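You operate a simulated robot arm through the tools that you are given. There is no shell and no other tool. Be economical: measure what you need, move in short steps, check, and stop when the job is done.

You are at the controls of a simulated robot arm. One attempt, no reset.

JOB
Put two of the neck rings from the top of the cake bench on the white small filter plate there. Then stack the steel sample can labelled "92" from the top of the cake bench on top of the steel sample can marked "72". Then take the green seat ring on the top of the cake bench and put it away on the top of the valve bench. Keep to this order.

It is judged by the outcome, as a careful person would: the job done as asked, and still so three seconds after it is handed in. It fails if anything else is knocked over, pushed out of place, dropped, spilled or broken.

ROBOT AND FRAMES
A 5-joint arm with a fingered hand on a trunk, on a base that drives. Base frame: it is fixed to the floor where the robot stands at the start and does not move with it; the origin is under the middle of the robot, x ahead of it, y to its left, z up. Readings come in mm, rad, newtons and seconds.
With the tool pointing down near the work surface it reaches from about 280 to 580 mm from the robot's upright axis, wherever it stands. Its first joint turns from -2.007 to 2.007 rad. Places, roughly: top of the valve bench [2800, -300, 800]. The tool tilts only in the upright plane through the base axis and itself; it spins freely about its own axis. Payload 2.9 kg.
The tool frame sits at the grasp point between the pads (the TCP): z along the fingers, y along the line on which they close. The tips reach 22 mm beyond it. The gripper opens to 124 mm. The gripper's body begins 60 mm behind the TCP. The gripper is a hand of 3 fingers: y runs from the thumb to the fingers, the wrist lies at [0, 0, -218] in the tool frame, and closing takes about 1.5 s.
Orientation is that of the tool frame in the base frame, as a unit quaternion [x, y, z, w]. With the fingers straight down and closing along the base's y, the tool's x points along the base's -x, its y along +y and its z along -z.

CONTROLS
- The arm moves only by the tool send_rows. Its argument "series" is a list of rows, each an object of numbers (a shift or turn left out is 0, a gripper value left out holds the last): "x", "y", "z": the shift along the tool's x, y, z in units of 500 mm (1.0 is 500 mm); "wx", "wy", "wz": the turn, a rotation vector about the tool's x, y, z in units of 180 degrees (1.0 is 180 degrees); "hand": the closure, from 0 (fully open) to 1 (shut). In form: [{"x": .., "y": .., "z": .., "wx": .., "wy": .., "wz": .., "hand": ..}, ...]. A call has 1 to 20 rows; each row is the pose to reach, as a shift and turn from the pose commanded when the call began, along the tool's axes at that moment. A call with a number of a shift or a turn outside -1 to 1 is refused whole. Rows are played at 5 a second. More than 50 mm and 0.15 rad between two rows, or a gripper value outside its range, and nothing of the call is played. A pose out of reach is approached as far as the arm can. The call stops where the force on the tool passes 40 N (or 10 N more than at its start, if that is more) or the arm is blocked; 0.2 s more then pass. The fingers move at their own pace (about 153 mm/s each) and stop on an object; they squeeze with about 32 N. The grip force told is the motor's: it shows also when the fingers shut on nothing. Time passes only in rows, and 0.2 s behind the last, so rows that repeat a pose let the fingers close. The reply holds the time, the measured pose of the TCP, the force on the tool along the base axes, the opening and the grip force, in the units named above and with some noise, with the torque about the TCP (base axes, N m) and any sound that the robot's microphone picked up.
- Cameras (640 x 400 px; columns grow to the right, rows downward): "scene" is now at [9.6, 115.8, 1570.5]; the picture's right is [-0.40, -0.92, 0.00], its down [-0.71, 0.31, -0.63] and it looks along [0.58, -0.25, -0.78] (base axes); focal length 269 px, centre (320, 200). "wrist" rides on the gripper at [64, -37, -75] in the tool frame; the picture's right is [0.50, 0.87, 0.00], its down [-0.62, 0.36, -0.70] and it looks along [-0.61, 0.35, 0.71] (tool axes); focal length 230 px, centre (320, 200). There is no depth. A picture from a camera that has moved, and an enlarged one, comes with that camera's place and axes in the base frame and with its lens.
- camera(camera): a new picture of that camera. No time passes.
- move_column(by): slides the trunk up (or, below 0, down) by that many mm; the arm and the scene camera ride with it, the base frame stays. It gives what a move gives, with no picture.
- roll_base(legs): drives the robot by 1 to 6 legs, each [ahead, left, turn to the left] in mm, mm and rad, along the robot's own axes; the way and the turn of a leg run together, so that a leg with both is an arc; at most 1500 mm and 3.142 rad a leg. The arm and the cameras ride along, it lands a little off, and it stops where it bumps. It gives what a move gives.
- set_grasp(shape): the hand has 3 fingers and takes this shape, open, in about a second: jaw (thumb against the fingers, like two jaws); tri (thumb and two fingers); tip (a fingertip pinch); poke (one finger out to press); point (the index stretched); flat (the hand flat); cup (the hand cupped); fist (a fist). The gripper value then closes the fingers along that shape, each until it touches; the sizes above hold for jaw. It gives what a move gives, with no picture.
- aim_head(pan, tilt): turns the head with the scene camera to pan (to the left, within 2.705 rad either way) and tilt (down, from -0.506 to 1.204), counted from straight ahead of the robot. It gives what a move gives.
- zoom(camera, box): a new picture of the part [left, top, right, bottom] of that camera's present view, enlarged. No time passes.
- finish_job(): hands the job in; it is judged then, once.

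Work in short steps. Places have to be worked out from the pictures, the camera data and where the tool is seen: move nearer, look again, correct. Check each grasp and each placing, and mend what went wrong. You have 165 turns and 112 pictures in all, those below and enlarged ones among them. Open the gripper and draw the arm clear of the work before you hand the job in, unless the task says otherwise; then end with one line.

The tools are called after "Request:" as name(argument=value, ...) on one line, values as JSON. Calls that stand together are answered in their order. send_rows: Moves the arm, as the interface text tells. Its arguments: {"type":"object","properties":{"series":{"type":"array"}},"required":["series"]} The other tools are called the same way: move_column (by) slides the trunk up or down; set_grasp (shape) gives the hand a shape; roll_base (legs) drives the base; aim_head (pan, tilt) turns the head that bears the scene camera; camera (camera) takes a picture; zoom (camera, box) takes an enlarged picture of a part of a camera's view; finish_job () hands the job in.

At the start:

```text
clock: 0.0
position: [311.0, -247.3, 1034.2]
tcp_rot: [0.0, 1.0, 0.0, -0.001]
force: [-0.6, -0.3, -0.3]
torque: [-0.03, 0.02, 0.01]
finger_gap: 124.0
finger_force: 0.0
shape: jaw
trunk travel left (down, up): [-675.0, 315.0]
robot x, y, heading: [-1.6, -2.5, -0.001]
head pan, tilt: [-0.414, 0.888]
```

scene: 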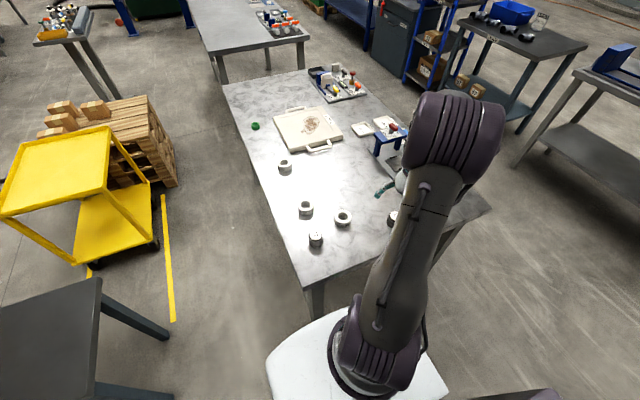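
wrist: 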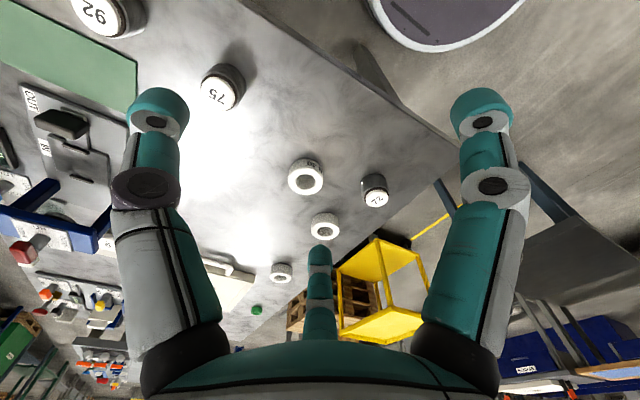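

I'll start by enlarging the scene view of the bench to identify the items.

Request:
zoom(camera="scene", box=[220, 60, 420, 260])

Request:
zoom(camera="wrist", box=[60, 0, 480, 300])

```text
2.00 times, centred on (320, 160) of scene
camera zoom: at [9.6, 115.8, 1570.5], right [-0.4, -0.92, 0.0], down [-0.71, 0.31, -0.63], along [0.58, -0.25, -0.78], focal length 539 px, centre (320, 280)
```

zoom: 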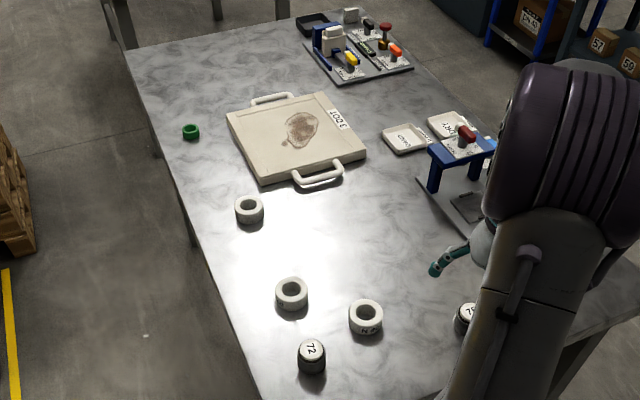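

```text
1.33 times, centred on (270, 150) of wrist
camera zoom: at [247.9, -284.6, 1110.4], right [-0.5, 0.87, 0.0], down [0.62, 0.36, 0.7], along [0.61, 0.35, -0.71], focal length 307 px, centre (387, 267)
```

zoom: 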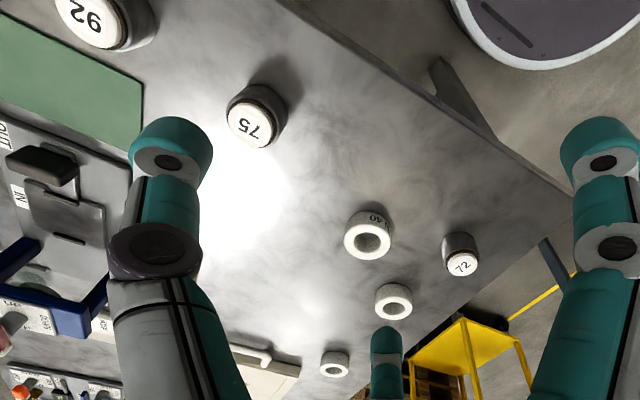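

Two rings and cans are near; I need to see the right part of the bench and read the plates' details. I'll turn the head right.

Request:
aim_head(pan=-0.8, tilt=0.8)

Request:
camera(camera="scene")

Request:
zoom(camera="scene", box=[150, 40, 350, 165])

```text
clock: 0.9
position: [309.9, -247.0, 1034.9]
tcp_rot: [0.0, 1.0, 0.0, 0.0]
force: [0.5, 0.4, 0.6]
torque: [0.01, 0.01, 0.03]
finger_gap: 123.6
finger_force: 0.0
shape: jaw
trunk travel left (down, up): [-675.0, 315.0]
robot x, y, heading: [3.0, -1.2, 0.001]
head pan, tilt: [-0.799, 0.799]
```

```text
107 pictures are left
camera scene: at [-3.9, 88.6, 1577.4], right [-0.72, -0.7, 0.0], down [-0.5, 0.51, -0.7], along [0.49, -0.5, -0.72], focal length 269 px, centre (320, 200)
```

scene: 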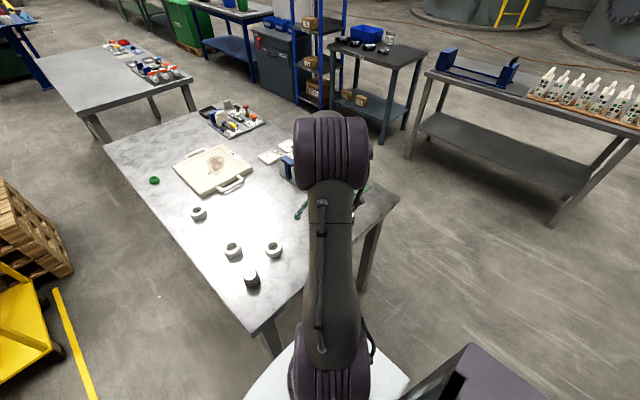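

```text
3.20 times, centred on (250, 102) of scene
camera zoom: at [-3.9, 88.6, 1577.4], right [-0.72, -0.7, 0.0], down [-0.5, 0.51, -0.7], along [0.49, -0.5, -0.72], focal length 862 px, centre (544, 512)
```

zoom: 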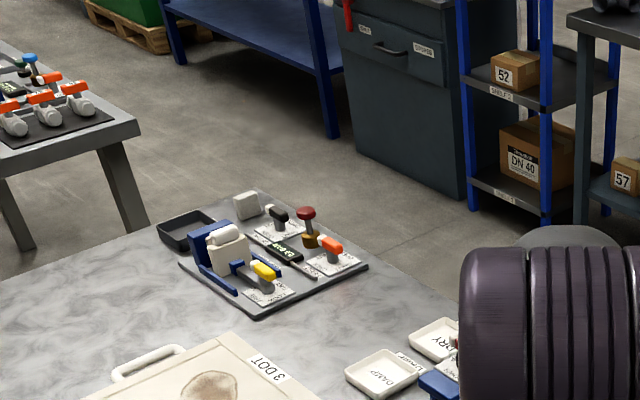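

The 3 DOT board has handles; DAMP/DRY dishes are separate. The arm hides the right part of the bench, so I swing the arm left, high above everything.

Request:
send_rows(series=[{"y": 0.09}, {"y": 0.18}, {"y": 0.27}, {"y": 0.36}, {"y": 0.45}, {"y": 0.54}, {"y": 0.63}, {"y": 0.72}, {"y": 0.81}, {"y": 0.9}, {"y": 0.98}])

Request:
camera(camera="scene")

Request:
camera(camera="wrist")

```text
clock: 3.3
position: [309.8, 245.4, 1034.9]
tcp_rot: [0.0, 1.0, -0.001, 0.0]
force: [0.3, -0.5, -0.4]
torque: [-0.02, -0.02, -0.01]
finger_gap: 123.8
finger_force: 0.0
shape: jaw
trunk travel left (down, up): [-675.0, 315.0]
robot x, y, heading: [-1.2, 1.4, -0.001]
head pan, tilt: [-0.799, 0.799]
```

```text
105 pictures are left
camera scene: at [-3.8, 90.1, 1577.4], right [-0.72, -0.7, 0.0], down [-0.5, 0.51, -0.7], along [0.49, -0.5, -0.72], focal length 269 px, centre (320, 200)
```

scene: 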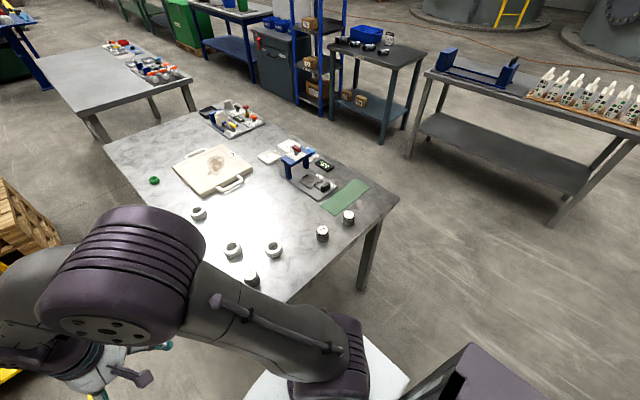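

```text
104 pictures are left
camera wrist: at [248.4, 208.6, 1110.8], right [-0.5, 0.87, 0.0], down [0.62, 0.36, 0.7], along [0.61, 0.35, -0.71], focal length 230 px, centre (320, 200)
```

wrist: 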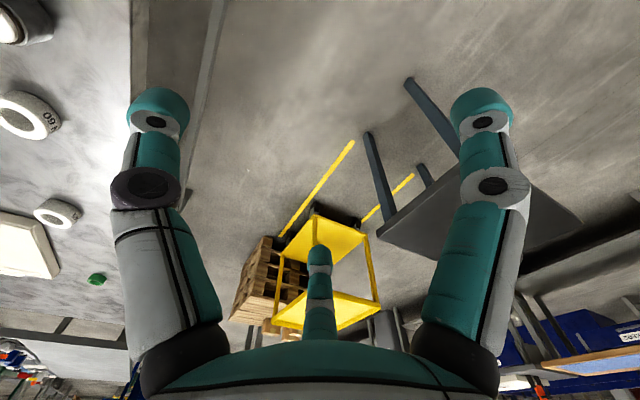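

Request:
zoom(camera="scene", box=[100, 90, 260, 190])

Request:
zoom(camera="scene", box=[180, 130, 400, 290])

Request:
zoom(camera="scene", box=[300, 10, 620, 210])

```text
4.00 times, centred on (180, 140) of scene
camera zoom: at [-3.8, 90.1, 1577.4], right [-0.72, -0.7, 0.0], down [-0.5, 0.51, -0.7], along [0.49, -0.5, -0.72], focal length 1077 px, centre (880, 440)
```

zoom: 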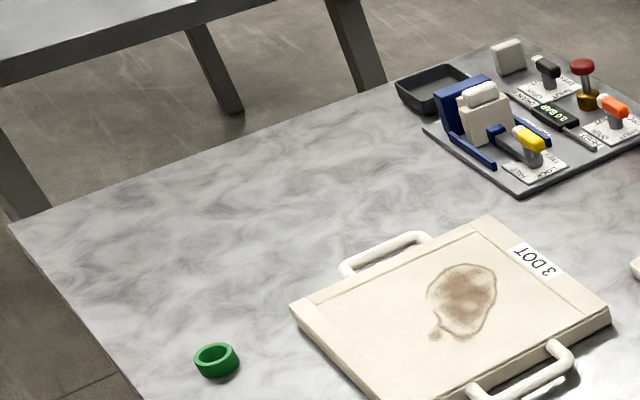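

```text
2.50 times, centred on (290, 210) of scene
camera zoom: at [-3.8, 90.1, 1577.4], right [-0.72, -0.7, 0.0], down [-0.5, 0.51, -0.7], along [0.49, -0.5, -0.72], focal length 673 px, centre (395, 175)
```

zoom: 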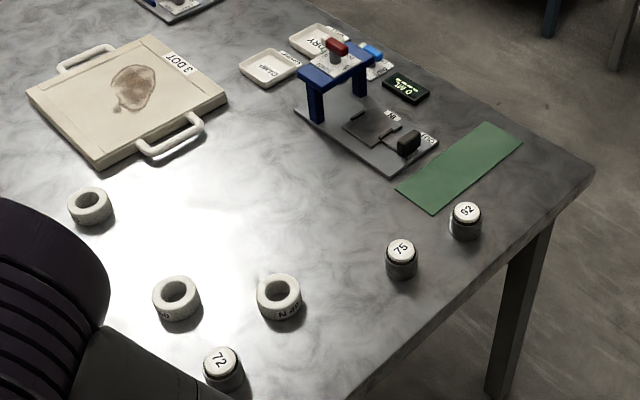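

```text
2.00 times, centred on (460, 110) of scene
camera zoom: at [-3.8, 90.1, 1577.4], right [-0.72, -0.7, 0.0], down [-0.5, 0.51, -0.7], along [0.49, -0.5, -0.72], focal length 539 px, centre (40, 380)
```

zoom: 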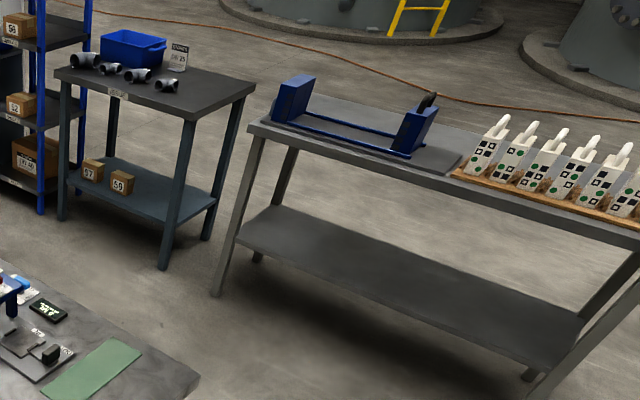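

The "3 DOT" plate is the filter plate (about x 900–1165, y −390…−130), with rings at about (597,−88), (489,−182), (836,−82). I plan to work from the bench's left side, so I check the free floor there.

Request:
aim_head(pan=0.45, tilt=0.9)

Request:
camera(camera="scene")

```text
clock: 4.7
position: [312.5, 245.1, 1034.9]
tcp_rot: [0.001, 1.0, 0.0, 0.001]
force: [0.0, -0.2, 0.5]
torque: [-0.02, -0.03, -0.01]
finger_gap: 123.7
finger_force: 0.1
shape: jaw
trunk travel left (down, up): [-675.0, 315.0]
robot x, y, heading: [2.0, 1.6, -0.001]
head pan, tilt: [0.45, 0.901]
```

```text
100 pictures are left
camera scene: at [7.8, 179.4, 1569.5], right [0.43, -0.9, 0.0], down [-0.71, -0.34, -0.62], along [0.56, 0.27, -0.78], focal length 269 px, centre (320, 200)
```

scene: 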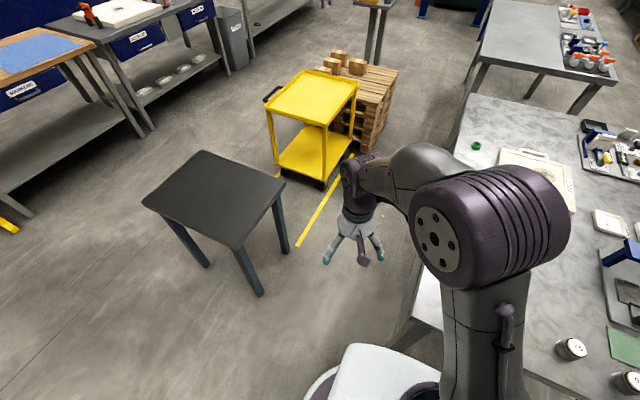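

The corridor between the bench (y≈35) and the dark stool (y≈720) is about 680 mm wide, enough for the base. I drive left, ahead, then turn to face the bench's long side.

Request:
roll_base(legs=[[0, 370, 0], [820, 0, 0], [0, 0, -1.571], [60, 0, 0]])

Request:
aim_head(pan=0.0, tilt=0.95)

Request:
camera(camera="scene")

```text
clock: 15.4
position: [1053.5, 2.1, 1034.6]
tcp_rot: [0.708, 0.706, 0.001, -0.001]
force: [-0.5, 0.3, -0.3]
torque: [0.02, 0.0, 0.01]
finger_gap: 123.7
finger_force: 0.0
shape: jaw
trunk travel left (down, up): [-675.0, 315.0]
robot x, y, heading: [810.2, 317.6, -1.575]
head pan, tilt: [0.45, 0.901]
```

```text
clock: 16.3
position: [1053.8, 2.6, 1035.6]
tcp_rot: [0.709, 0.705, 0.0, 0.0]
force: [-0.6, -0.3, 0.9]
torque: [-0.02, -0.01, 0.02]
finger_gap: 123.8
finger_force: 0.0
shape: jaw
trunk travel left (down, up): [-675.0, 315.0]
robot x, y, heading: [811.1, 318.4, -1.575]
head pan, tilt: [0.0, 0.949]
```

```text
99 pictures are left
camera scene: at [955.3, 304.2, 1565.9], right [-1.0, 0.0, 0.0], down [0.0, 0.81, -0.58], along [0.0, -0.58, -0.81], focal length 269 px, centre (320, 200)
```

scene: 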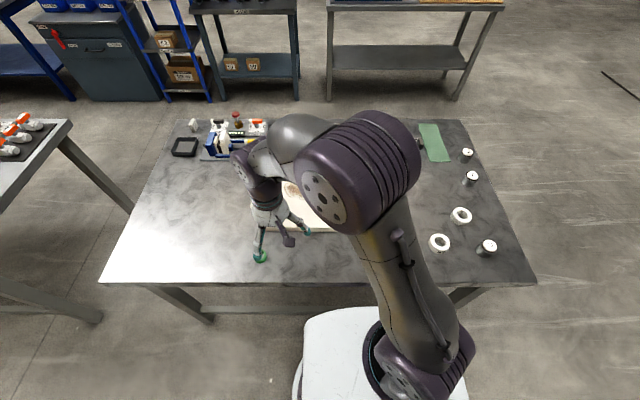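

Now at (811,318) facing the bench. I move the open hand above ring C (about (836,−82)) and down to z≈900.

Request:
send_rows(series=[{"y": -0.08, "x": -0.03}, {"y": -0.16, "x": -0.06}, {"y": -0.24, "x": -0.09}, {"y": -0.32, "x": -0.12}, {"y": -0.4, "x": -0.15}, {"y": -0.436, "x": -0.169, "z": 0.06}, {"y": -0.436, "x": -0.169, "z": 0.14}, {"y": -0.436, "x": -0.169, "z": 0.22}, {"y": -0.436, "x": -0.169, "z": 0.27}])

Request:
camera(camera="wrist")

Request:
camera(camera="scene")

```text
clock: 18.3
position: [836.5, -81.9, 899.9]
tcp_rot: [0.709, 0.706, 0.0, 0.0]
force: [-0.7, -0.3, 0.0]
torque: [0.0, 0.02, 0.01]
finger_gap: 123.9
finger_force: 0.1
shape: jaw
trunk travel left (down, up): [-675.0, 315.0]
robot x, y, heading: [808.6, 316.3, -1.572]
head pan, tilt: [0.0, 0.949]
```

```text
98 pictures are left
camera wrist: at [800.2, -19.2, 975.8], right [0.87, 0.5, 0.0], down [0.35, -0.62, 0.7], along [0.35, -0.61, -0.71], focal length 230 px, centre (320, 200)
```

wrist: 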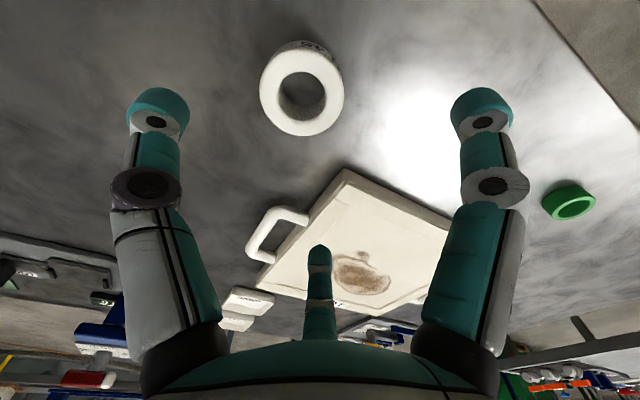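

```text
97 pictures are left
camera scene: at [955.2, 303.8, 1565.9], right [-1.0, 0.0, 0.0], down [0.0, 0.81, -0.58], along [0.0, -0.58, -0.81], focal length 269 px, centre (320, 200)
```

scene: 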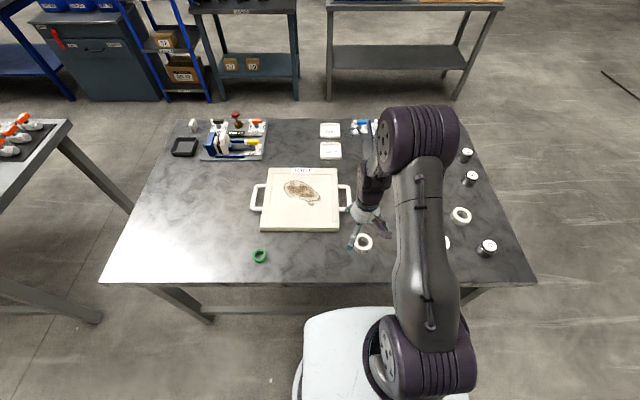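

The ring looks about 15 mm toward −x from the hand's axis. I zoom both views for a precise fix.

Request:
zoom(camera="scene", box=[330, 210, 410, 260])

Request:
zoom(camera="wrist", box=[220, 20, 380, 160])

```text
8.00 times, centred on (370, 235) of scene
camera zoom: at [955.2, 303.8, 1565.9], right [-1.0, 0.0, 0.0], down [0.0, 0.81, -0.58], along [0.0, -0.58, -0.81], focal length 2154 px, centre (-80, -80)
```

zoom: 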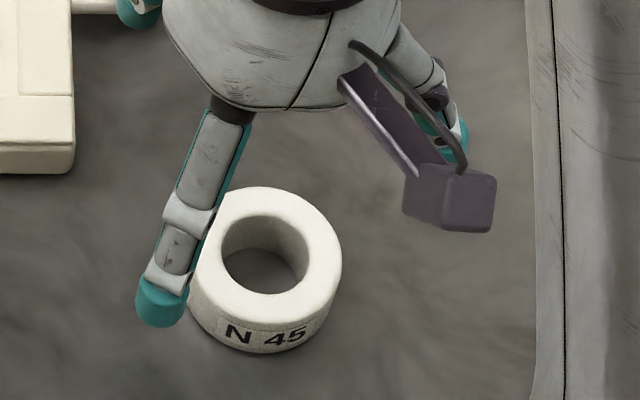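

```text
2.86 times, centred on (300, 90) of wrist
camera zoom: at [800.2, -19.2, 975.8], right [0.87, 0.5, 0.0], down [0.35, -0.62, 0.7], along [0.35, -0.61, -0.71], focal length 657 px, centre (377, 514)
```

zoom: 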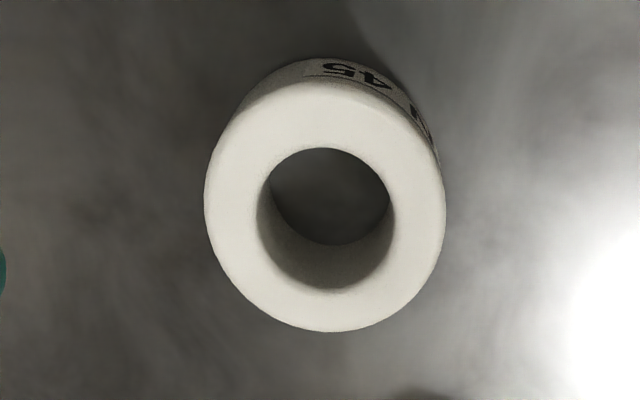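

Ring centre fixes at about (819,−81), outer diameter ≈60 mm, top z≈800. I shift over it and go down to z≈815 with fingers straddling.

Request:
send_rows(series=[{"y": -0.034, "x": 0.002, "z": 0.03}, {"y": -0.034, "x": 0.002, "z": 0.09}, {"y": -0.034, "x": 0.002, "z": 0.13}, {"y": -0.034, "x": 0.002, "z": 0.17}])

Request:
zoom(camera="scene", box=[330, 210, 410, 260])

Request:
camera(camera="wrist")

```text
clock: 19.3
position: [819.6, -81.7, 814.1]
tcp_rot: [0.708, 0.706, 0.0, 0.0]
force: [0.1, 0.6, 0.4]
torque: [-0.03, 0.0, 0.0]
finger_gap: 124.0
finger_force: 0.0
shape: jaw
trunk travel left (down, up): [-675.0, 315.0]
robot x, y, heading: [809.6, 317.0, -1.571]
head pan, tilt: [0.0, 0.949]
```

```text
8.00 times, centred on (370, 235) of scene
camera zoom: at [955.3, 303.5, 1565.9], right [-1.0, 0.0, 0.0], down [0.0, 0.81, -0.58], along [0.0, -0.58, -0.81], focal length 2154 px, centre (-80, -80)
```

zoom: 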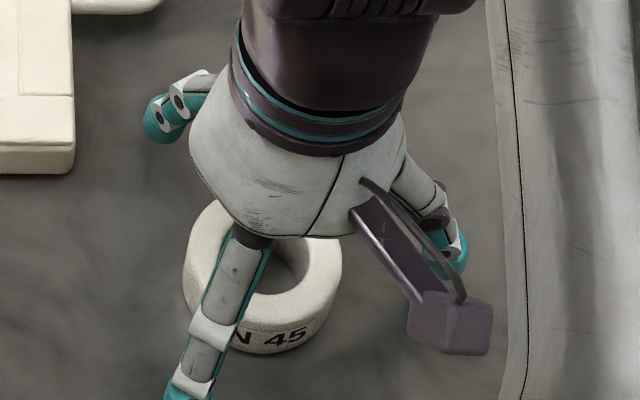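

```text
93 pictures are left
camera wrist: at [783.2, -17.8, 890.8], right [0.87, 0.5, 0.0], down [0.35, -0.62, 0.7], along [0.35, -0.61, -0.71], focal length 230 px, centre (320, 200)
```

wrist: 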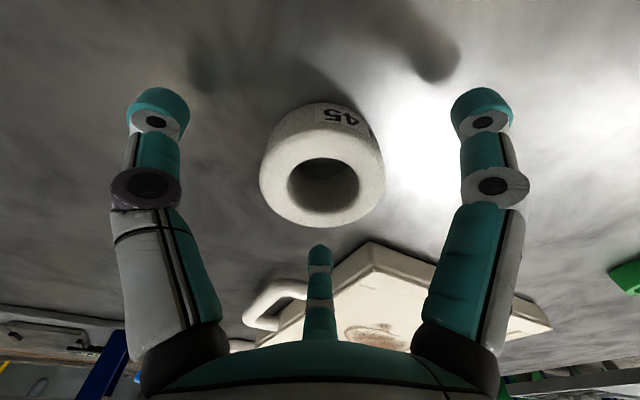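

Ring centre now fixes at (820.5,−80), top z≈800, well centred among the three fingers. I descend to z≈790 and close.

Request:
send_rows(series=[{"x": 0.002, "y": 0.002, "z": 0.02}, {"x": 0.002, "y": 0.002, "z": 0.035}, {"x": 0.002, "y": 0.002, "z": 0.048}, {"x": 0.002, "y": 0.002, "z": 0.048, "hand": 0.3}, {"x": 0.002, "y": 0.002, "z": 0.048, "hand": 0.6}, {"x": 0.002, "y": 0.002, "z": 0.048, "hand": 1}, {"x": 0.002, "y": 0.002, "z": 0.048, "hand": 1}, {"x": 0.002, "y": 0.002, "z": 0.048, "hand": 1}, {"x": 0.002, "y": 0.002, "z": 0.048, "hand": 1}, {"x": 0.002, "y": 0.002, "z": 0.048, "hand": 1}])

Request:
camera(camera="wrist")

```text
clock: 20.0
position: [820.5, -80.5, 799.4]
tcp_rot: [0.708, 0.706, -0.004, 0.004]
force: [-0.6, 4.4, 29.3]
torque: [0.43, 0.4, -0.07]
finger_gap: 123.6
finger_force: 0.0
shape: jaw
trunk travel left (down, up): [-675.0, 315.0]
robot x, y, heading: [808.6, 314.1, -1.574]
head pan, tilt: [0.0, 0.949]
stopped in row 3: the force on the tool passed its limit (the readings are from after the stop); the commanded pose is now the measured one
```

```text
92 pictures are left
camera wrist: at [784.4, -15.8, 874.2], right [0.87, 0.5, 0.0], down [0.35, -0.61, 0.71], along [0.35, -0.62, -0.71], focal length 230 px, centre (320, 200)
```

wrist: 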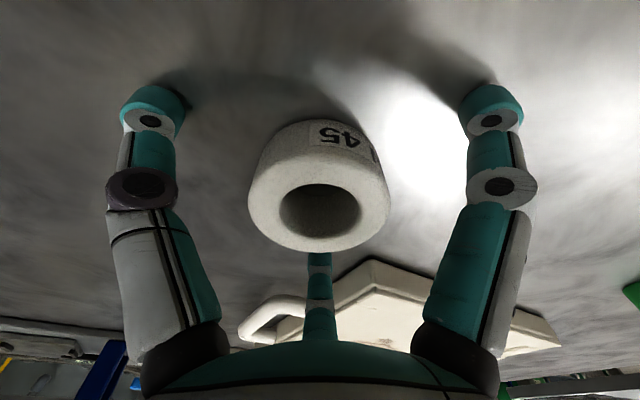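

Tips touched the bench at TCP z≈799, so the bench is at ≈777. I lift 7 mm and close.

Request:
send_rows(series=[{"z": -0.014, "hand": 0}, {"z": -0.014, "hand": 0.3}, {"z": -0.014, "hand": 0.6}, {"z": -0.014, "hand": 1}, {"z": -0.014, "hand": 1}, {"z": -0.014, "hand": 1}, {"z": -0.014, "hand": 1}, {"z": -0.014, "hand": 1}, {"z": -0.014, "hand": 1}])

Request:
camera(camera="wrist")

Request:
zoom(camera="scene", box=[330, 210, 410, 260])

```text
clock: 22.0
position: [821.0, -81.4, 803.5]
tcp_rot: [0.708, 0.706, -0.002, 0.002]
force: [-1.0, 0.3, 0.3]
torque: [0.01, -0.02, 0.01]
finger_gap: 48.8
finger_force: 32.0
shape: jaw
trunk travel left (down, up): [-675.0, 315.0]
robot x, y, heading: [811.8, 311.0, -1.573]
head pan, tilt: [0.0, 0.949]
```

```text
91 pictures are left
camera wrist: at [784.7, -17.4, 879.1], right [0.87, 0.5, 0.0], down [0.35, -0.61, 0.71], along [0.35, -0.61, -0.71], focal length 230 px, centre (320, 200)
```

wrist: 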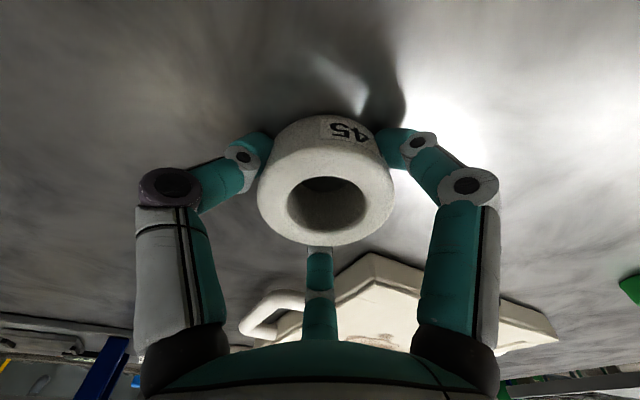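

```text
8.00 times, centred on (370, 235) of scene
camera zoom: at [955.2, 304.0, 1565.9], right [-1.0, 0.0, 0.0], down [0.0, 0.81, -0.58], along [0.0, -0.58, -0.81], focal length 2154 px, centre (-80, -80)
```

zoom: 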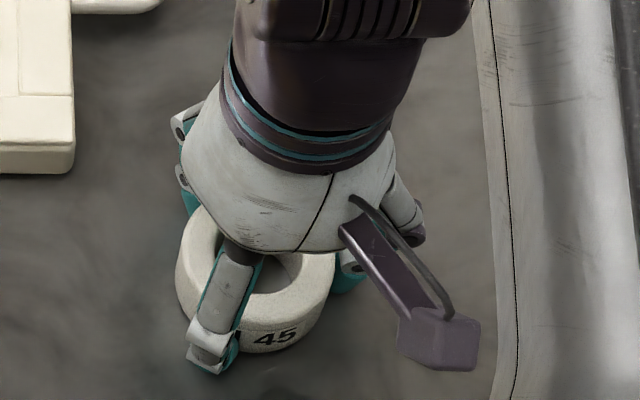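

Firm grip (48.8 mm, 32 N). I lift and carry the ring over the plate to about (1050,−195).

Request:
send_rows(series=[{"z": -0.06}, {"z": -0.14}, {"z": -0.18, "y": 0.05, "x": -0.025}, {"z": -0.18, "y": 0.13, "x": -0.065}, {"z": -0.18, "y": 0.21, "x": -0.105}, {"z": -0.18, "y": 0.29, "x": -0.145}, {"z": -0.18, "y": 0.37, "x": -0.185}, {"z": -0.18, "y": 0.43, "x": -0.215}, {"z": -0.18, "y": 0.458, "x": -0.227}])

Request:
camera(camera="scene")

Request:
camera(camera="wrist")

```text
clock: 24.0
position: [1050.5, -194.9, 892.5]
tcp_rot: [0.708, 0.706, -0.001, 0.002]
force: [-0.6, -0.7, -0.9]
torque: [0.0, -0.02, -0.01]
finger_gap: 48.2
finger_force: 31.9
shape: jaw
trunk travel left (down, up): [-675.0, 315.0]
robot x, y, heading: [809.5, 312.1, -1.581]
head pan, tilt: [0.0, 0.949]
```

```text
89 pictures are left
camera scene: at [955.5, 303.8, 1565.9], right [-1.0, 0.0, 0.0], down [0.0, 0.81, -0.58], along [0.0, -0.58, -0.81], focal length 269 px, centre (320, 200)
```

scene: 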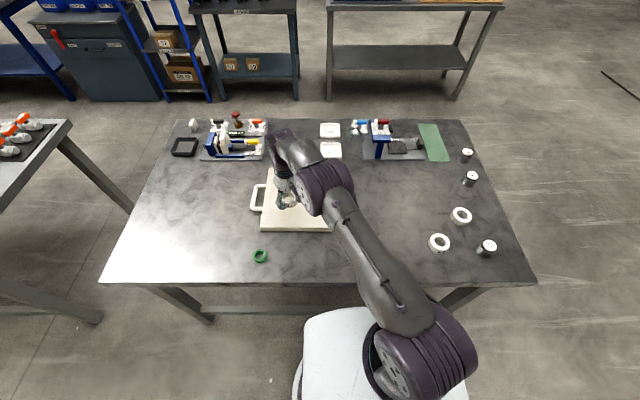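

```text
88 pictures are left
camera wrist: at [1014.2, -130.8, 968.5], right [0.87, 0.5, 0.0], down [0.35, -0.62, 0.7], along [0.35, -0.61, -0.71], focal length 230 px, centre (320, 200)
```

wrist: 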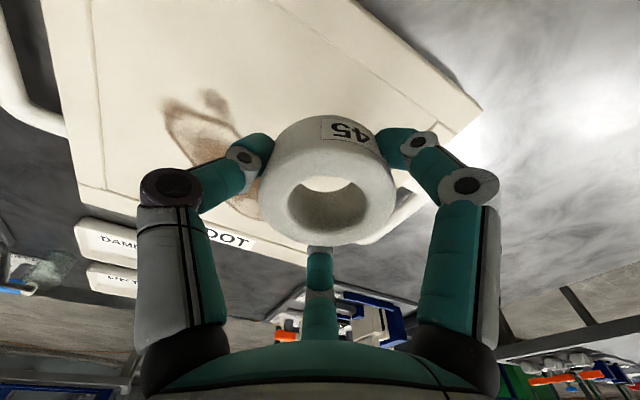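

Ring is held over the plate. I lower it, slowly in the last stretch until it touches.

Request:
send_rows(series=[{"z": 0.05}, {"z": 0.09}, {"z": 0.1}, {"z": 0.106}, {"z": 0.112}, {"z": 0.116}, {"z": 0.12}])

Request:
camera(camera="wrist")

```text
clock: 25.6
position: [1049.5, -196.4, 834.9]
tcp_rot: [0.708, 0.706, -0.001, 0.003]
force: [0.0, -0.8, -0.7]
torque: [0.01, -0.06, 0.0]
finger_gap: 48.1
finger_force: 32.1
shape: jaw
trunk travel left (down, up): [-675.0, 315.0]
robot x, y, heading: [807.9, 315.4, -1.576]
head pan, tilt: [0.0, 0.949]
```

```text
87 pictures are left
camera wrist: at [1012.9, -131.6, 909.8], right [0.87, 0.5, 0.0], down [0.35, -0.61, 0.71], along [0.35, -0.61, -0.71], focal length 230 px, centre (320, 200)
```

wrist: 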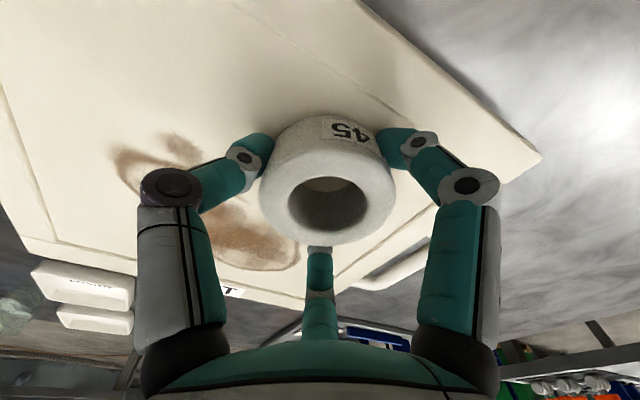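

No contact yet; I continue down in 3 mm rows.

Request:
send_rows(series=[{"z": 0.006}, {"z": 0.012}, {"z": 0.018}, {"z": 0.024}, {"z": 0.03}, {"z": 0.036}, {"z": 0.042}, {"z": 0.048}])

Request:
camera(camera="wrist")

```text
clock: 26.8
position: [1049.9, -196.4, 827.0]
tcp_rot: [0.708, 0.706, -0.003, 0.011]
force: [-3.0, 4.3, 23.9]
torque: [0.47, 0.18, 0.05]
finger_gap: 49.6
finger_force: 31.8
shape: jaw
trunk travel left (down, up): [-675.0, 315.0]
robot x, y, heading: [807.6, 317.9, -1.576]
head pan, tilt: [0.0, 0.949]
stopped in row 5: the force on the tool passed its limit (the readings are from after the stop); the commanded pose is now the measured one
```

```text
86 pictures are left
camera wrist: at [1013.0, -131.6, 902.0], right [0.87, 0.5, 0.0], down [0.35, -0.6, 0.72], along [0.36, -0.62, -0.7], focal length 230 px, centre (320, 200)
```

wrist: 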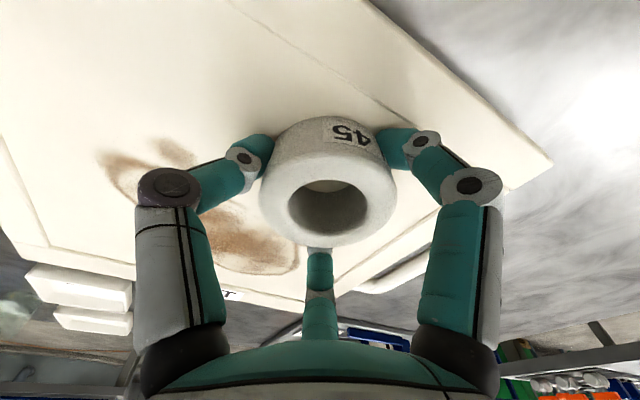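

Contact at z≈827. I ease up 1 mm, open the hand slowly and retract upward.

Request:
send_rows(series=[{"z": -0.002, "hand": 0.5}, {"z": -0.002, "hand": 0.4}, {"z": -0.002, "hand": 0.2}, {"z": -0.002, "hand": 0}, {"z": -0.002, "hand": 0}, {"z": -0.002, "hand": 0}, {"z": -0.05}, {"z": -0.13}, {"z": -0.19}])

Request:
camera(camera="wrist")

```text
clock: 27.7
position: [1051.5, -200.8, 826.2]
tcp_rot: [0.709, 0.705, -0.002, 0.011]
force: [-1.7, 2.0, 4.5]
torque: [0.24, 0.08, 0.05]
finger_gap: 123.7
finger_force: 0.1
shape: jaw
trunk travel left (down, up): [-675.0, 315.0]
robot x, y, heading: [810.3, 316.9, -1.573]
head pan, tilt: [0.0, 0.949]
stopped in row 4: the force on the tool passed its limit (the readings are from after the stop); the commanded pose is now the measured one
```

```text
85 pictures are left
camera wrist: at [1014.3, -136.1, 900.8], right [0.87, 0.5, 0.0], down [0.35, -0.61, 0.72], along [0.35, -0.62, -0.7], focal length 230 px, centre (320, 200)
```

wrist: 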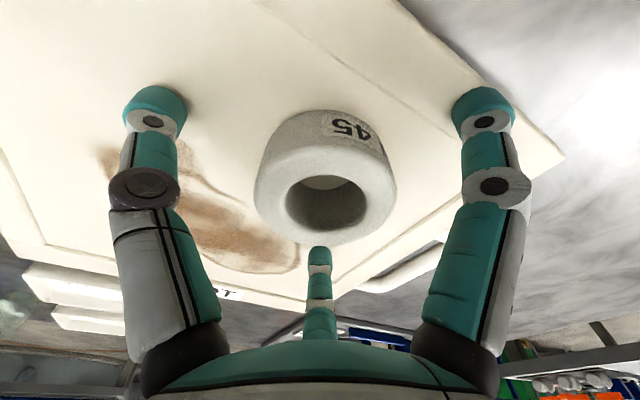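

Ring stands on the plate; the opened fingertips merely pressed on the plate. I rise.

Request:
send_rows(series=[{"z": -0.02}, {"z": -0.06}, {"z": -0.12}, {"z": -0.19}])

Request:
camera(camera="wrist")

```text
clock: 28.7
position: [1049.4, -200.2, 921.1]
tcp_rot: [0.709, 0.705, -0.004, 0.012]
force: [0.8, 0.2, -0.4]
torque: [-0.04, 0.01, -0.01]
finger_gap: 123.8
finger_force: 0.1
shape: jaw
trunk travel left (down, up): [-675.0, 315.0]
robot x, y, heading: [811.3, 317.4, -1.579]
head pan, tilt: [0.0, 0.949]
```

```text
84 pictures are left
camera wrist: at [1012.8, -135.0, 995.4], right [0.87, 0.5, 0.0], down [0.35, -0.6, 0.72], along [0.35, -0.62, -0.7], focal length 230 px, centre (320, 200)
```

wrist: 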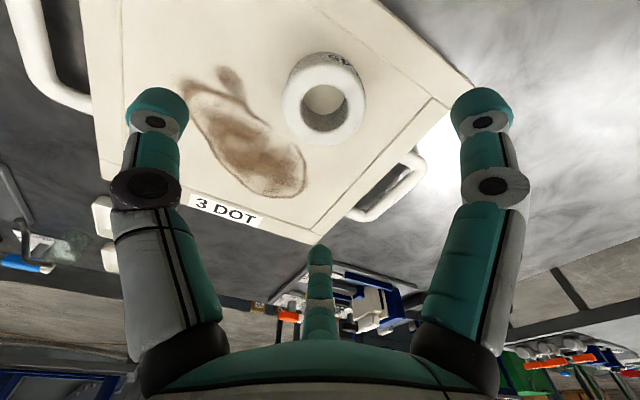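

First ring is nicely on the plate. Next I move to ring A, at about (583,−79), correcting the slight tool tilt on the way.

Request:
send_rows(series=[{"y": -0.085, "x": 0.022, "wy": 0.0072, "wx": 0.0036}, {"y": -0.17, "x": 0.044, "wy": 0.0072, "wx": 0.0036}, {"y": -0.255, "x": 0.066, "wy": 0.0072, "wx": 0.0036}, {"y": -0.34, "x": 0.088, "wy": 0.0072, "wx": 0.0036}, {"y": -0.425, "x": 0.11, "wy": 0.0072, "wx": 0.0036}, {"y": -0.51, "x": 0.132, "wy": 0.0072, "wx": 0.0036}, {"y": -0.595, "x": 0.154, "wy": 0.0072, "wx": 0.0036}, {"y": -0.68, "x": 0.176, "wy": 0.0072, "wx": 0.0036}, {"y": -0.765, "x": 0.198, "wy": 0.0072, "wx": 0.0036}, {"y": -0.85, "x": 0.22, "wy": 0.0072, "wx": 0.0036}, {"y": -0.933, "x": 0.242, "wy": 0.0072, "wx": 0.0036}])

Request:
camera(camera="wrist")

Request:
zoom(camera="scene", box=[240, 150, 360, 250])

```text
clock: 31.1
position: [584.0, -76.2, 917.2]
tcp_rot: [0.709, 0.705, 0.001, 0.001]
force: [0.4, 0.6, 0.2]
torque: [0.02, 0.0, -0.01]
finger_gap: 123.9
finger_force: 0.1
shape: jaw
trunk travel left (down, up): [-675.0, 315.0]
robot x, y, heading: [807.0, 314.4, -1.574]
head pan, tilt: [0.0, 0.949]
```

```text
83 pictures are left
camera wrist: at [546.6, -11.5, 992.3], right [0.87, 0.5, 0.0], down [0.35, -0.62, 0.7], along [0.35, -0.61, -0.71], focal length 230 px, centre (320, 200)
```

wrist: 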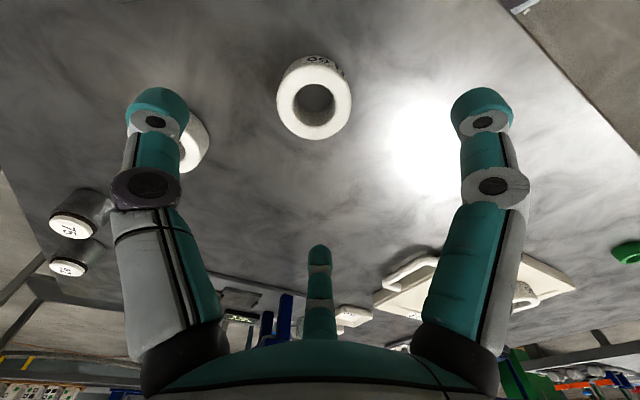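

```text
4.00 times, centred on (300, 200) of scene
camera zoom: at [953.8, 304.3, 1566.1], right [-1.0, 0.0, 0.0], down [0.0, 0.81, -0.58], along [0.0, -0.58, -0.81], focal length 1077 px, centre (400, 200)
```

zoom: 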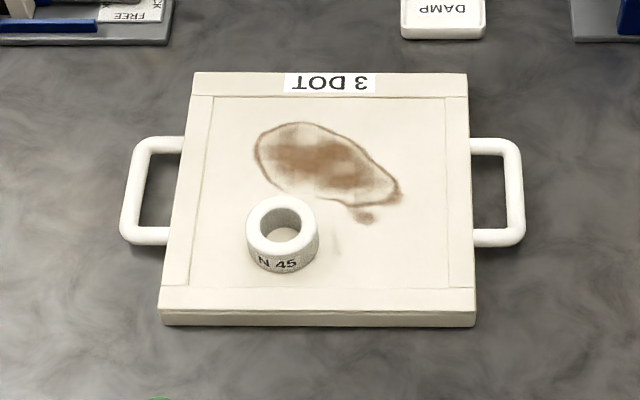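

Ring A centre ≈ (579,−77). I align, descend to z≈808 and check before closing.

Request:
send_rows(series=[{"y": -0.01, "x": -0.002, "z": 0.06}, {"y": -0.01, "x": -0.002, "z": 0.12}, {"y": -0.01, "x": -0.002, "z": 0.17}, {"y": -0.01, "x": -0.002, "z": 0.205}, {"y": -0.01, "x": -0.002, "z": 0.216}])

Request:
camera(camera="wrist")

```text
clock: 32.3
position: [579.9, -76.2, 807.2]
tcp_rot: [0.709, 0.705, 0.001, 0.0]
force: [-0.1, -0.4, -0.2]
torque: [0.0, -0.05, -0.01]
finger_gap: 123.8
finger_force: 0.0
shape: jaw
trunk travel left (down, up): [-675.0, 315.0]
robot x, y, heading: [807.0, 315.7, -1.571]
head pan, tilt: [0.0, 0.949]
```

```text
81 pictures are left
camera wrist: at [543.5, -12.3, 882.8], right [0.87, 0.5, 0.0], down [0.35, -0.62, 0.7], along [0.35, -0.61, -0.71], focal length 230 px, centre (320, 200)
```

wrist: 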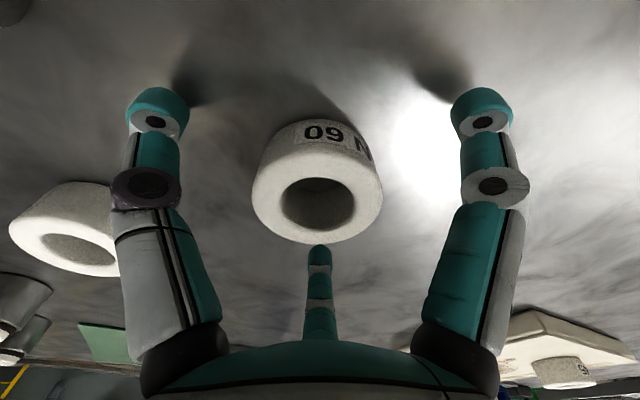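

Well centred. Close on it.

Request:
send_rows(series=[{"hand": 0.3}, {"hand": 0.6}, {"hand": 1}, {"hand": 1}, {"hand": 1}, {"hand": 1}, {"hand": 1}, {"z": -0.04}, {"z": -0.12}, {"z": -0.2}])

Request:
camera(camera="wrist")

```text
clock: 34.5
position: [577.9, -76.8, 907.7]
tcp_rot: [0.709, 0.705, 0.002, 0.0]
force: [0.2, 0.2, -0.1]
torque: [0.04, 0.01, 0.0]
finger_gap: 48.4
finger_force: 31.7
shape: jaw
trunk travel left (down, up): [-675.0, 315.0]
robot x, y, heading: [814.3, 313.2, -1.572]
head pan, tilt: [0.0, 0.949]
```

```text
80 pictures are left
camera wrist: at [542.8, -12.6, 984.0], right [0.87, 0.5, 0.0], down [0.35, -0.62, 0.7], along [0.35, -0.61, -0.71], focal length 230 px, centre (320, 200)
```

wrist: 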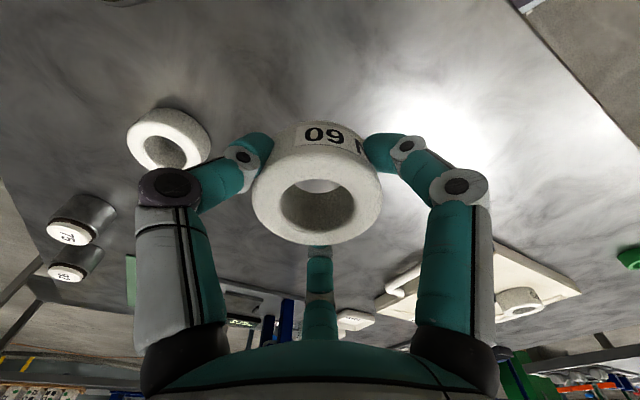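

Held. I carry it to (952,−205) over the plate and lower to z≈840.

Request:
send_rows(series=[{"y": 0.083, "x": -0.028}, {"y": 0.166, "x": -0.057}, {"y": 0.249, "x": -0.085}, {"y": 0.332, "x": -0.114}, {"y": 0.416, "x": -0.142}, {"y": 0.499, "x": -0.171}, {"y": 0.582, "x": -0.2}, {"y": 0.665, "x": -0.228}, {"y": 0.748, "x": -0.256}, {"y": 0.748, "x": -0.256, "z": 0.06}, {"y": 0.748, "x": -0.256, "z": 0.12}, {"y": 0.748, "x": -0.256, "z": 0.135}])

Request:
camera(camera="wrist")

```text
clock: 37.1
position: [951.5, -207.5, 841.3]
tcp_rot: [0.708, 0.706, 0.0, -0.001]
force: [0.9, -0.5, -0.4]
torque: [0.02, -0.04, -0.02]
finger_gap: 48.5
finger_force: 31.9
shape: jaw
trunk travel left (down, up): [-675.0, 315.0]
robot x, y, heading: [813.1, 318.5, -1.573]
head pan, tilt: [0.0, 0.949]
```

```text
79 pictures are left
camera wrist: at [916.4, -143.2, 916.1], right [0.87, 0.5, 0.0], down [0.35, -0.62, 0.7], along [0.35, -0.61, -0.71], focal length 230 px, centre (320, 200)
```

wrist: 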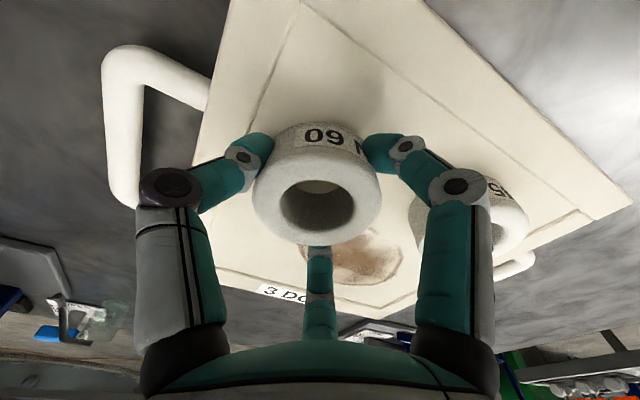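

Other ring is clear of the finger paths. Lower in 2–3 mm rows to contact.

Request:
send_rows(series=[{"z": 0.006}, {"z": 0.012}, {"z": 0.016}, {"z": 0.02}, {"z": 0.024}, {"z": 0.028}, {"z": 0.032}])

```text
clock: 38.6
position: [953.1, -206.0, 830.5]
tcp_rot: [0.709, 0.705, -0.003, 0.006]
force: [-1.8, 5.7, 25.7]
torque: [-0.08, 0.11, 0.0]
finger_gap: 49.8
finger_force: 31.9
shape: jaw
trunk travel left (down, up): [-675.0, 315.0]
robot x, y, heading: [809.3, 318.6, -1.577]
head pan, tilt: [0.0, 0.949]
stopped in row 7: the force on the tool passed its limit (the readings are from after the stop); the commanded pose is now the measured one
```

Contact at z≈830. I ease up, open partway, and rise.

Request:
send_rows(series=[{"z": -0.003, "hand": 0.5}, {"z": -0.003, "hand": 0.4}, {"z": -0.003, "hand": 0.3}, {"z": -0.003, "hand": 0.25}, {"z": -0.003, "hand": 0.25}, {"z": -0.03}, {"z": -0.08}, {"z": -0.15}, {"z": -0.22}])

Request:
camera(camera="wrist")

```text
clock: 40.6
position: [951.3, -207.1, 935.7]
tcp_rot: [0.709, 0.705, -0.001, 0.002]
force: [0.8, 0.5, -0.2]
torque: [-0.01, -0.01, -0.02]
finger_gap: 92.7
finger_force: 0.0
shape: jaw
trunk travel left (down, up): [-675.0, 315.0]
robot x, y, heading: [808.9, 314.8, -1.573]
head pan, tilt: [0.0, 0.949]
```

```text
78 pictures are left
camera wrist: at [915.5, -142.7, 1012.0], right [0.87, 0.5, 0.0], down [0.35, -0.62, 0.7], along [0.35, -0.61, -0.71], focal length 230 px, centre (320, 200)
```

wrist: 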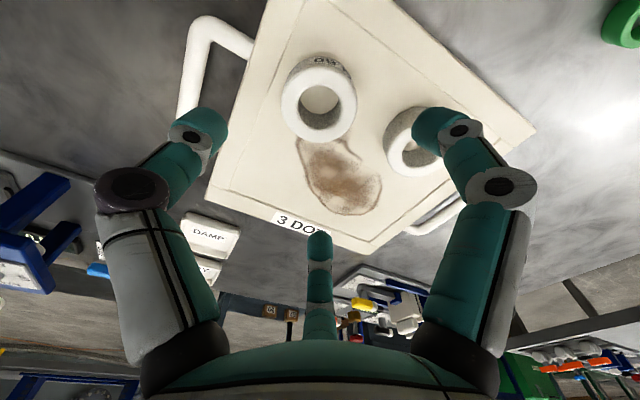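

Both rings sit on the plate. Now I rise further and drive back to the bench's front end, to about (0,−150), for the cans.

Request:
send_rows(series=[{"z": -0.08, "hand": 0}, {"z": -0.16}])

Request:
roll_base(legs=[[-55, 0, 0], [0, 0, 1.573], [-815, 0, 0], [0, -520, 0]])

Request:
aim_head(pan=-0.3, tilt=1.0)

Request:
camera(camera="scene")

Request:
camera(camera="wrist")

```text
clock: 41.2
position: [951.6, -206.4, 1018.4]
tcp_rot: [0.709, 0.706, 0.0, 0.002]
force: [0.0, -0.8, 0.0]
torque: [-0.02, -0.01, 0.02]
finger_gap: 124.0
finger_force: 0.0
shape: jaw
trunk travel left (down, up): [-675.0, 315.0]
robot x, y, heading: [815.3, 316.2, -1.574]
head pan, tilt: [0.0, 0.949]
```

```text
clock: 52.7
position: [527.2, -10.1, 1017.4]
tcp_rot: [-0.023, 1.0, 0.0, 0.001]
force: [0.2, 0.3, -0.4]
torque: [0.02, 0.01, -0.01]
finger_gap: 123.6
finger_force: 0.0
shape: jaw
trunk travel left (down, up): [-675.0, 315.0]
robot x, y, heading: [15.7, -182.2, 0.053]
head pan, tilt: [0.0, 0.949]
```

```text
clock: 53.5
position: [527.5, -10.8, 1018.2]
tcp_rot: [-0.024, 1.0, 0.0, 0.002]
force: [-0.5, 0.7, 0.3]
torque: [0.01, 0.01, 0.01]
finger_gap: 124.1
finger_force: 0.1
shape: jaw
trunk travel left (down, up): [-675.0, 315.0]
robot x, y, heading: [13.3, -178.8, 0.048]
head pan, tilt: [-0.3, 1.0]
```

```text
77 pictures are left
camera scene: at [13.9, -52.7, 1562.3], right [-0.25, -0.97, 0.0], down [-0.81, 0.21, -0.54], along [0.52, -0.13, -0.84], focal length 269 px, centre (320, 200)
```

scene: 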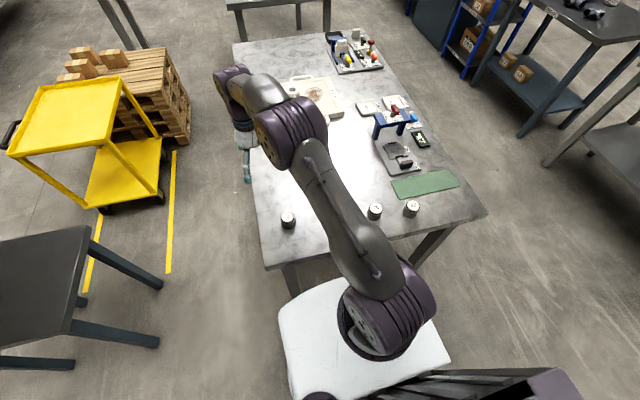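

```text
76 pictures are left
camera wrist: at [466.1, -50.5, 1093.0], right [-0.54, 0.84, 0.0], down [0.6, 0.38, 0.7], along [0.59, 0.38, -0.71], focal length 230 px, centre (320, 200)
```

wrist: 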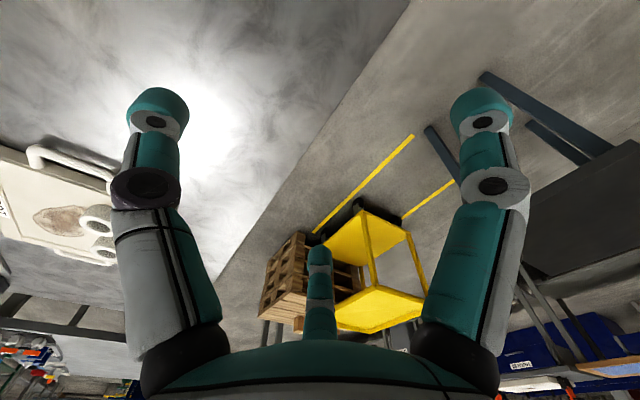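

At (14,−180). I zoom on the cans for positions.

Request:
zoom(camera="scene", box=[260, 180, 440, 250])

```text
3.56 times, centred on (350, 215) of scene
camera zoom: at [13.9, -52.7, 1562.3], right [-0.25, -0.97, 0.0], down [-0.81, 0.21, -0.54], along [0.52, -0.13, -0.84], focal length 958 px, centre (213, 147)
```

zoom: 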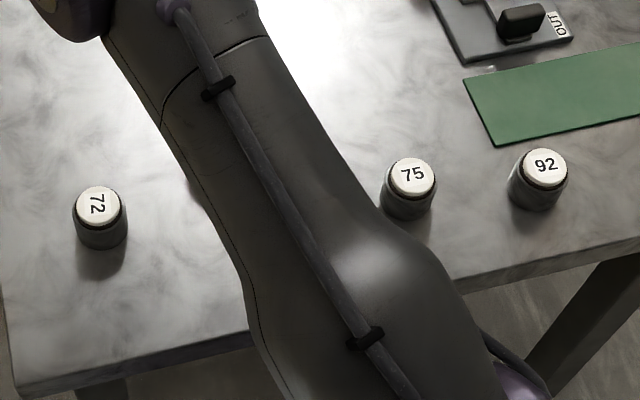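

Can 92 is at about (383,−459), can 72 at (441,−57), tops ≈825. I move above can 92 at z≈930.

Request:
send_rows(series=[{"x": 0.033, "y": -0.088}, {"x": 0.066, "y": -0.176}, {"x": 0.1, "y": -0.264}, {"x": 0.133, "y": -0.352}, {"x": 0.166, "y": -0.44}, {"x": 0.199, "y": -0.528}, {"x": 0.232, "y": -0.616}, {"x": 0.266, "y": -0.704}, {"x": 0.299, "y": -0.792}, {"x": 0.332, "y": -0.881}, {"x": 0.332, "y": -0.881, "z": 0.09}, {"x": 0.332, "y": -0.881, "z": 0.176}])

Request:
camera(camera="wrist")

Request:
camera(camera="scene")

```text
clock: 56.1
position: [382.8, -456.3, 930.0]
tcp_rot: [-0.022, 1.0, -0.001, 0.001]
force: [0.3, 0.1, 0.2]
torque: [-0.01, -0.02, -0.01]
finger_gap: 123.7
finger_force: 0.2
shape: jaw
trunk travel left (down, up): [-675.0, 315.0]
robot x, y, heading: [11.4, -178.0, 0.045]
head pan, tilt: [-0.3, 1.0]
```

```text
74 pictures are left
camera wrist: at [321.5, -497.6, 1005.4], right [-0.54, 0.84, 0.0], down [0.6, 0.39, 0.7], along [0.59, 0.38, -0.71], focal length 230 px, centre (320, 200)
```

wrist: 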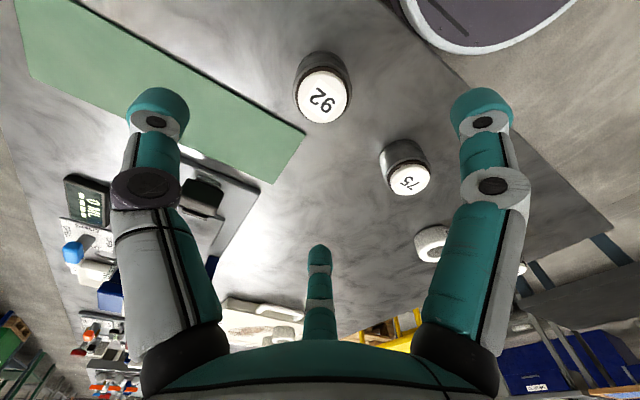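

```text
73 pictures are left
camera scene: at [14.2, -53.9, 1562.4], right [-0.25, -0.97, 0.0], down [-0.81, 0.21, -0.54], along [0.52, -0.13, -0.84], focal length 269 px, centre (320, 200)
```

scene: 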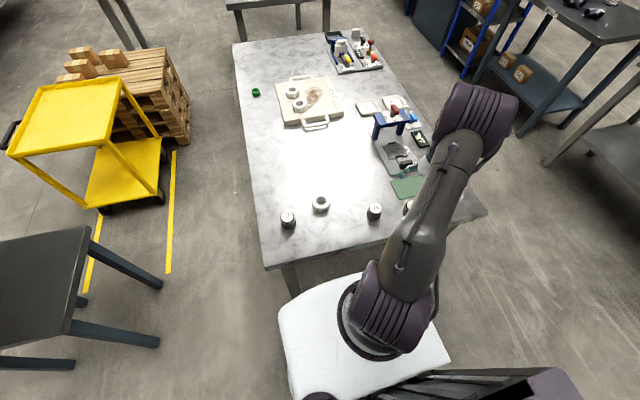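

Wrist view puts can 92's top centre near (376,−460). I shift and go to z≈850, then recheck.

Request:
send_rows(series=[{"x": 0.014, "y": -0.007, "z": 0.06}, {"x": 0.014, "y": -0.007, "z": 0.12}, {"x": 0.014, "y": -0.007, "z": 0.16}])

Request:
camera(camera="wrist")

```text
clock: 56.9
position: [377.6, -460.5, 846.1]
tcp_rot: [-0.023, 1.0, -0.001, 0.001]
force: [0.8, 0.2, 0.3]
torque: [0.02, -0.03, 0.0]
finger_gap: 124.0
finger_force: 0.0
shape: jaw
trunk travel left (down, up): [-675.0, 315.0]
robot x, y, heading: [12.3, -177.3, 0.05]
head pan, tilt: [-0.3, 1.0]
```

```text
72 pictures are left
camera wrist: at [315.7, -502.1, 923.4], right [-0.54, 0.84, 0.0], down [0.6, 0.39, 0.7], along [0.59, 0.38, -0.71], focal length 230 px, centre (320, 200)
```

wrist: 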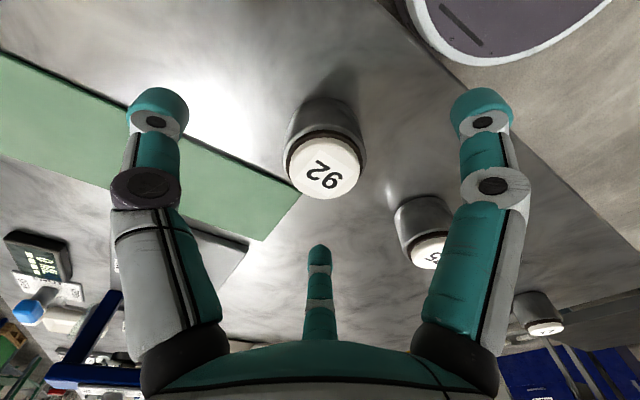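

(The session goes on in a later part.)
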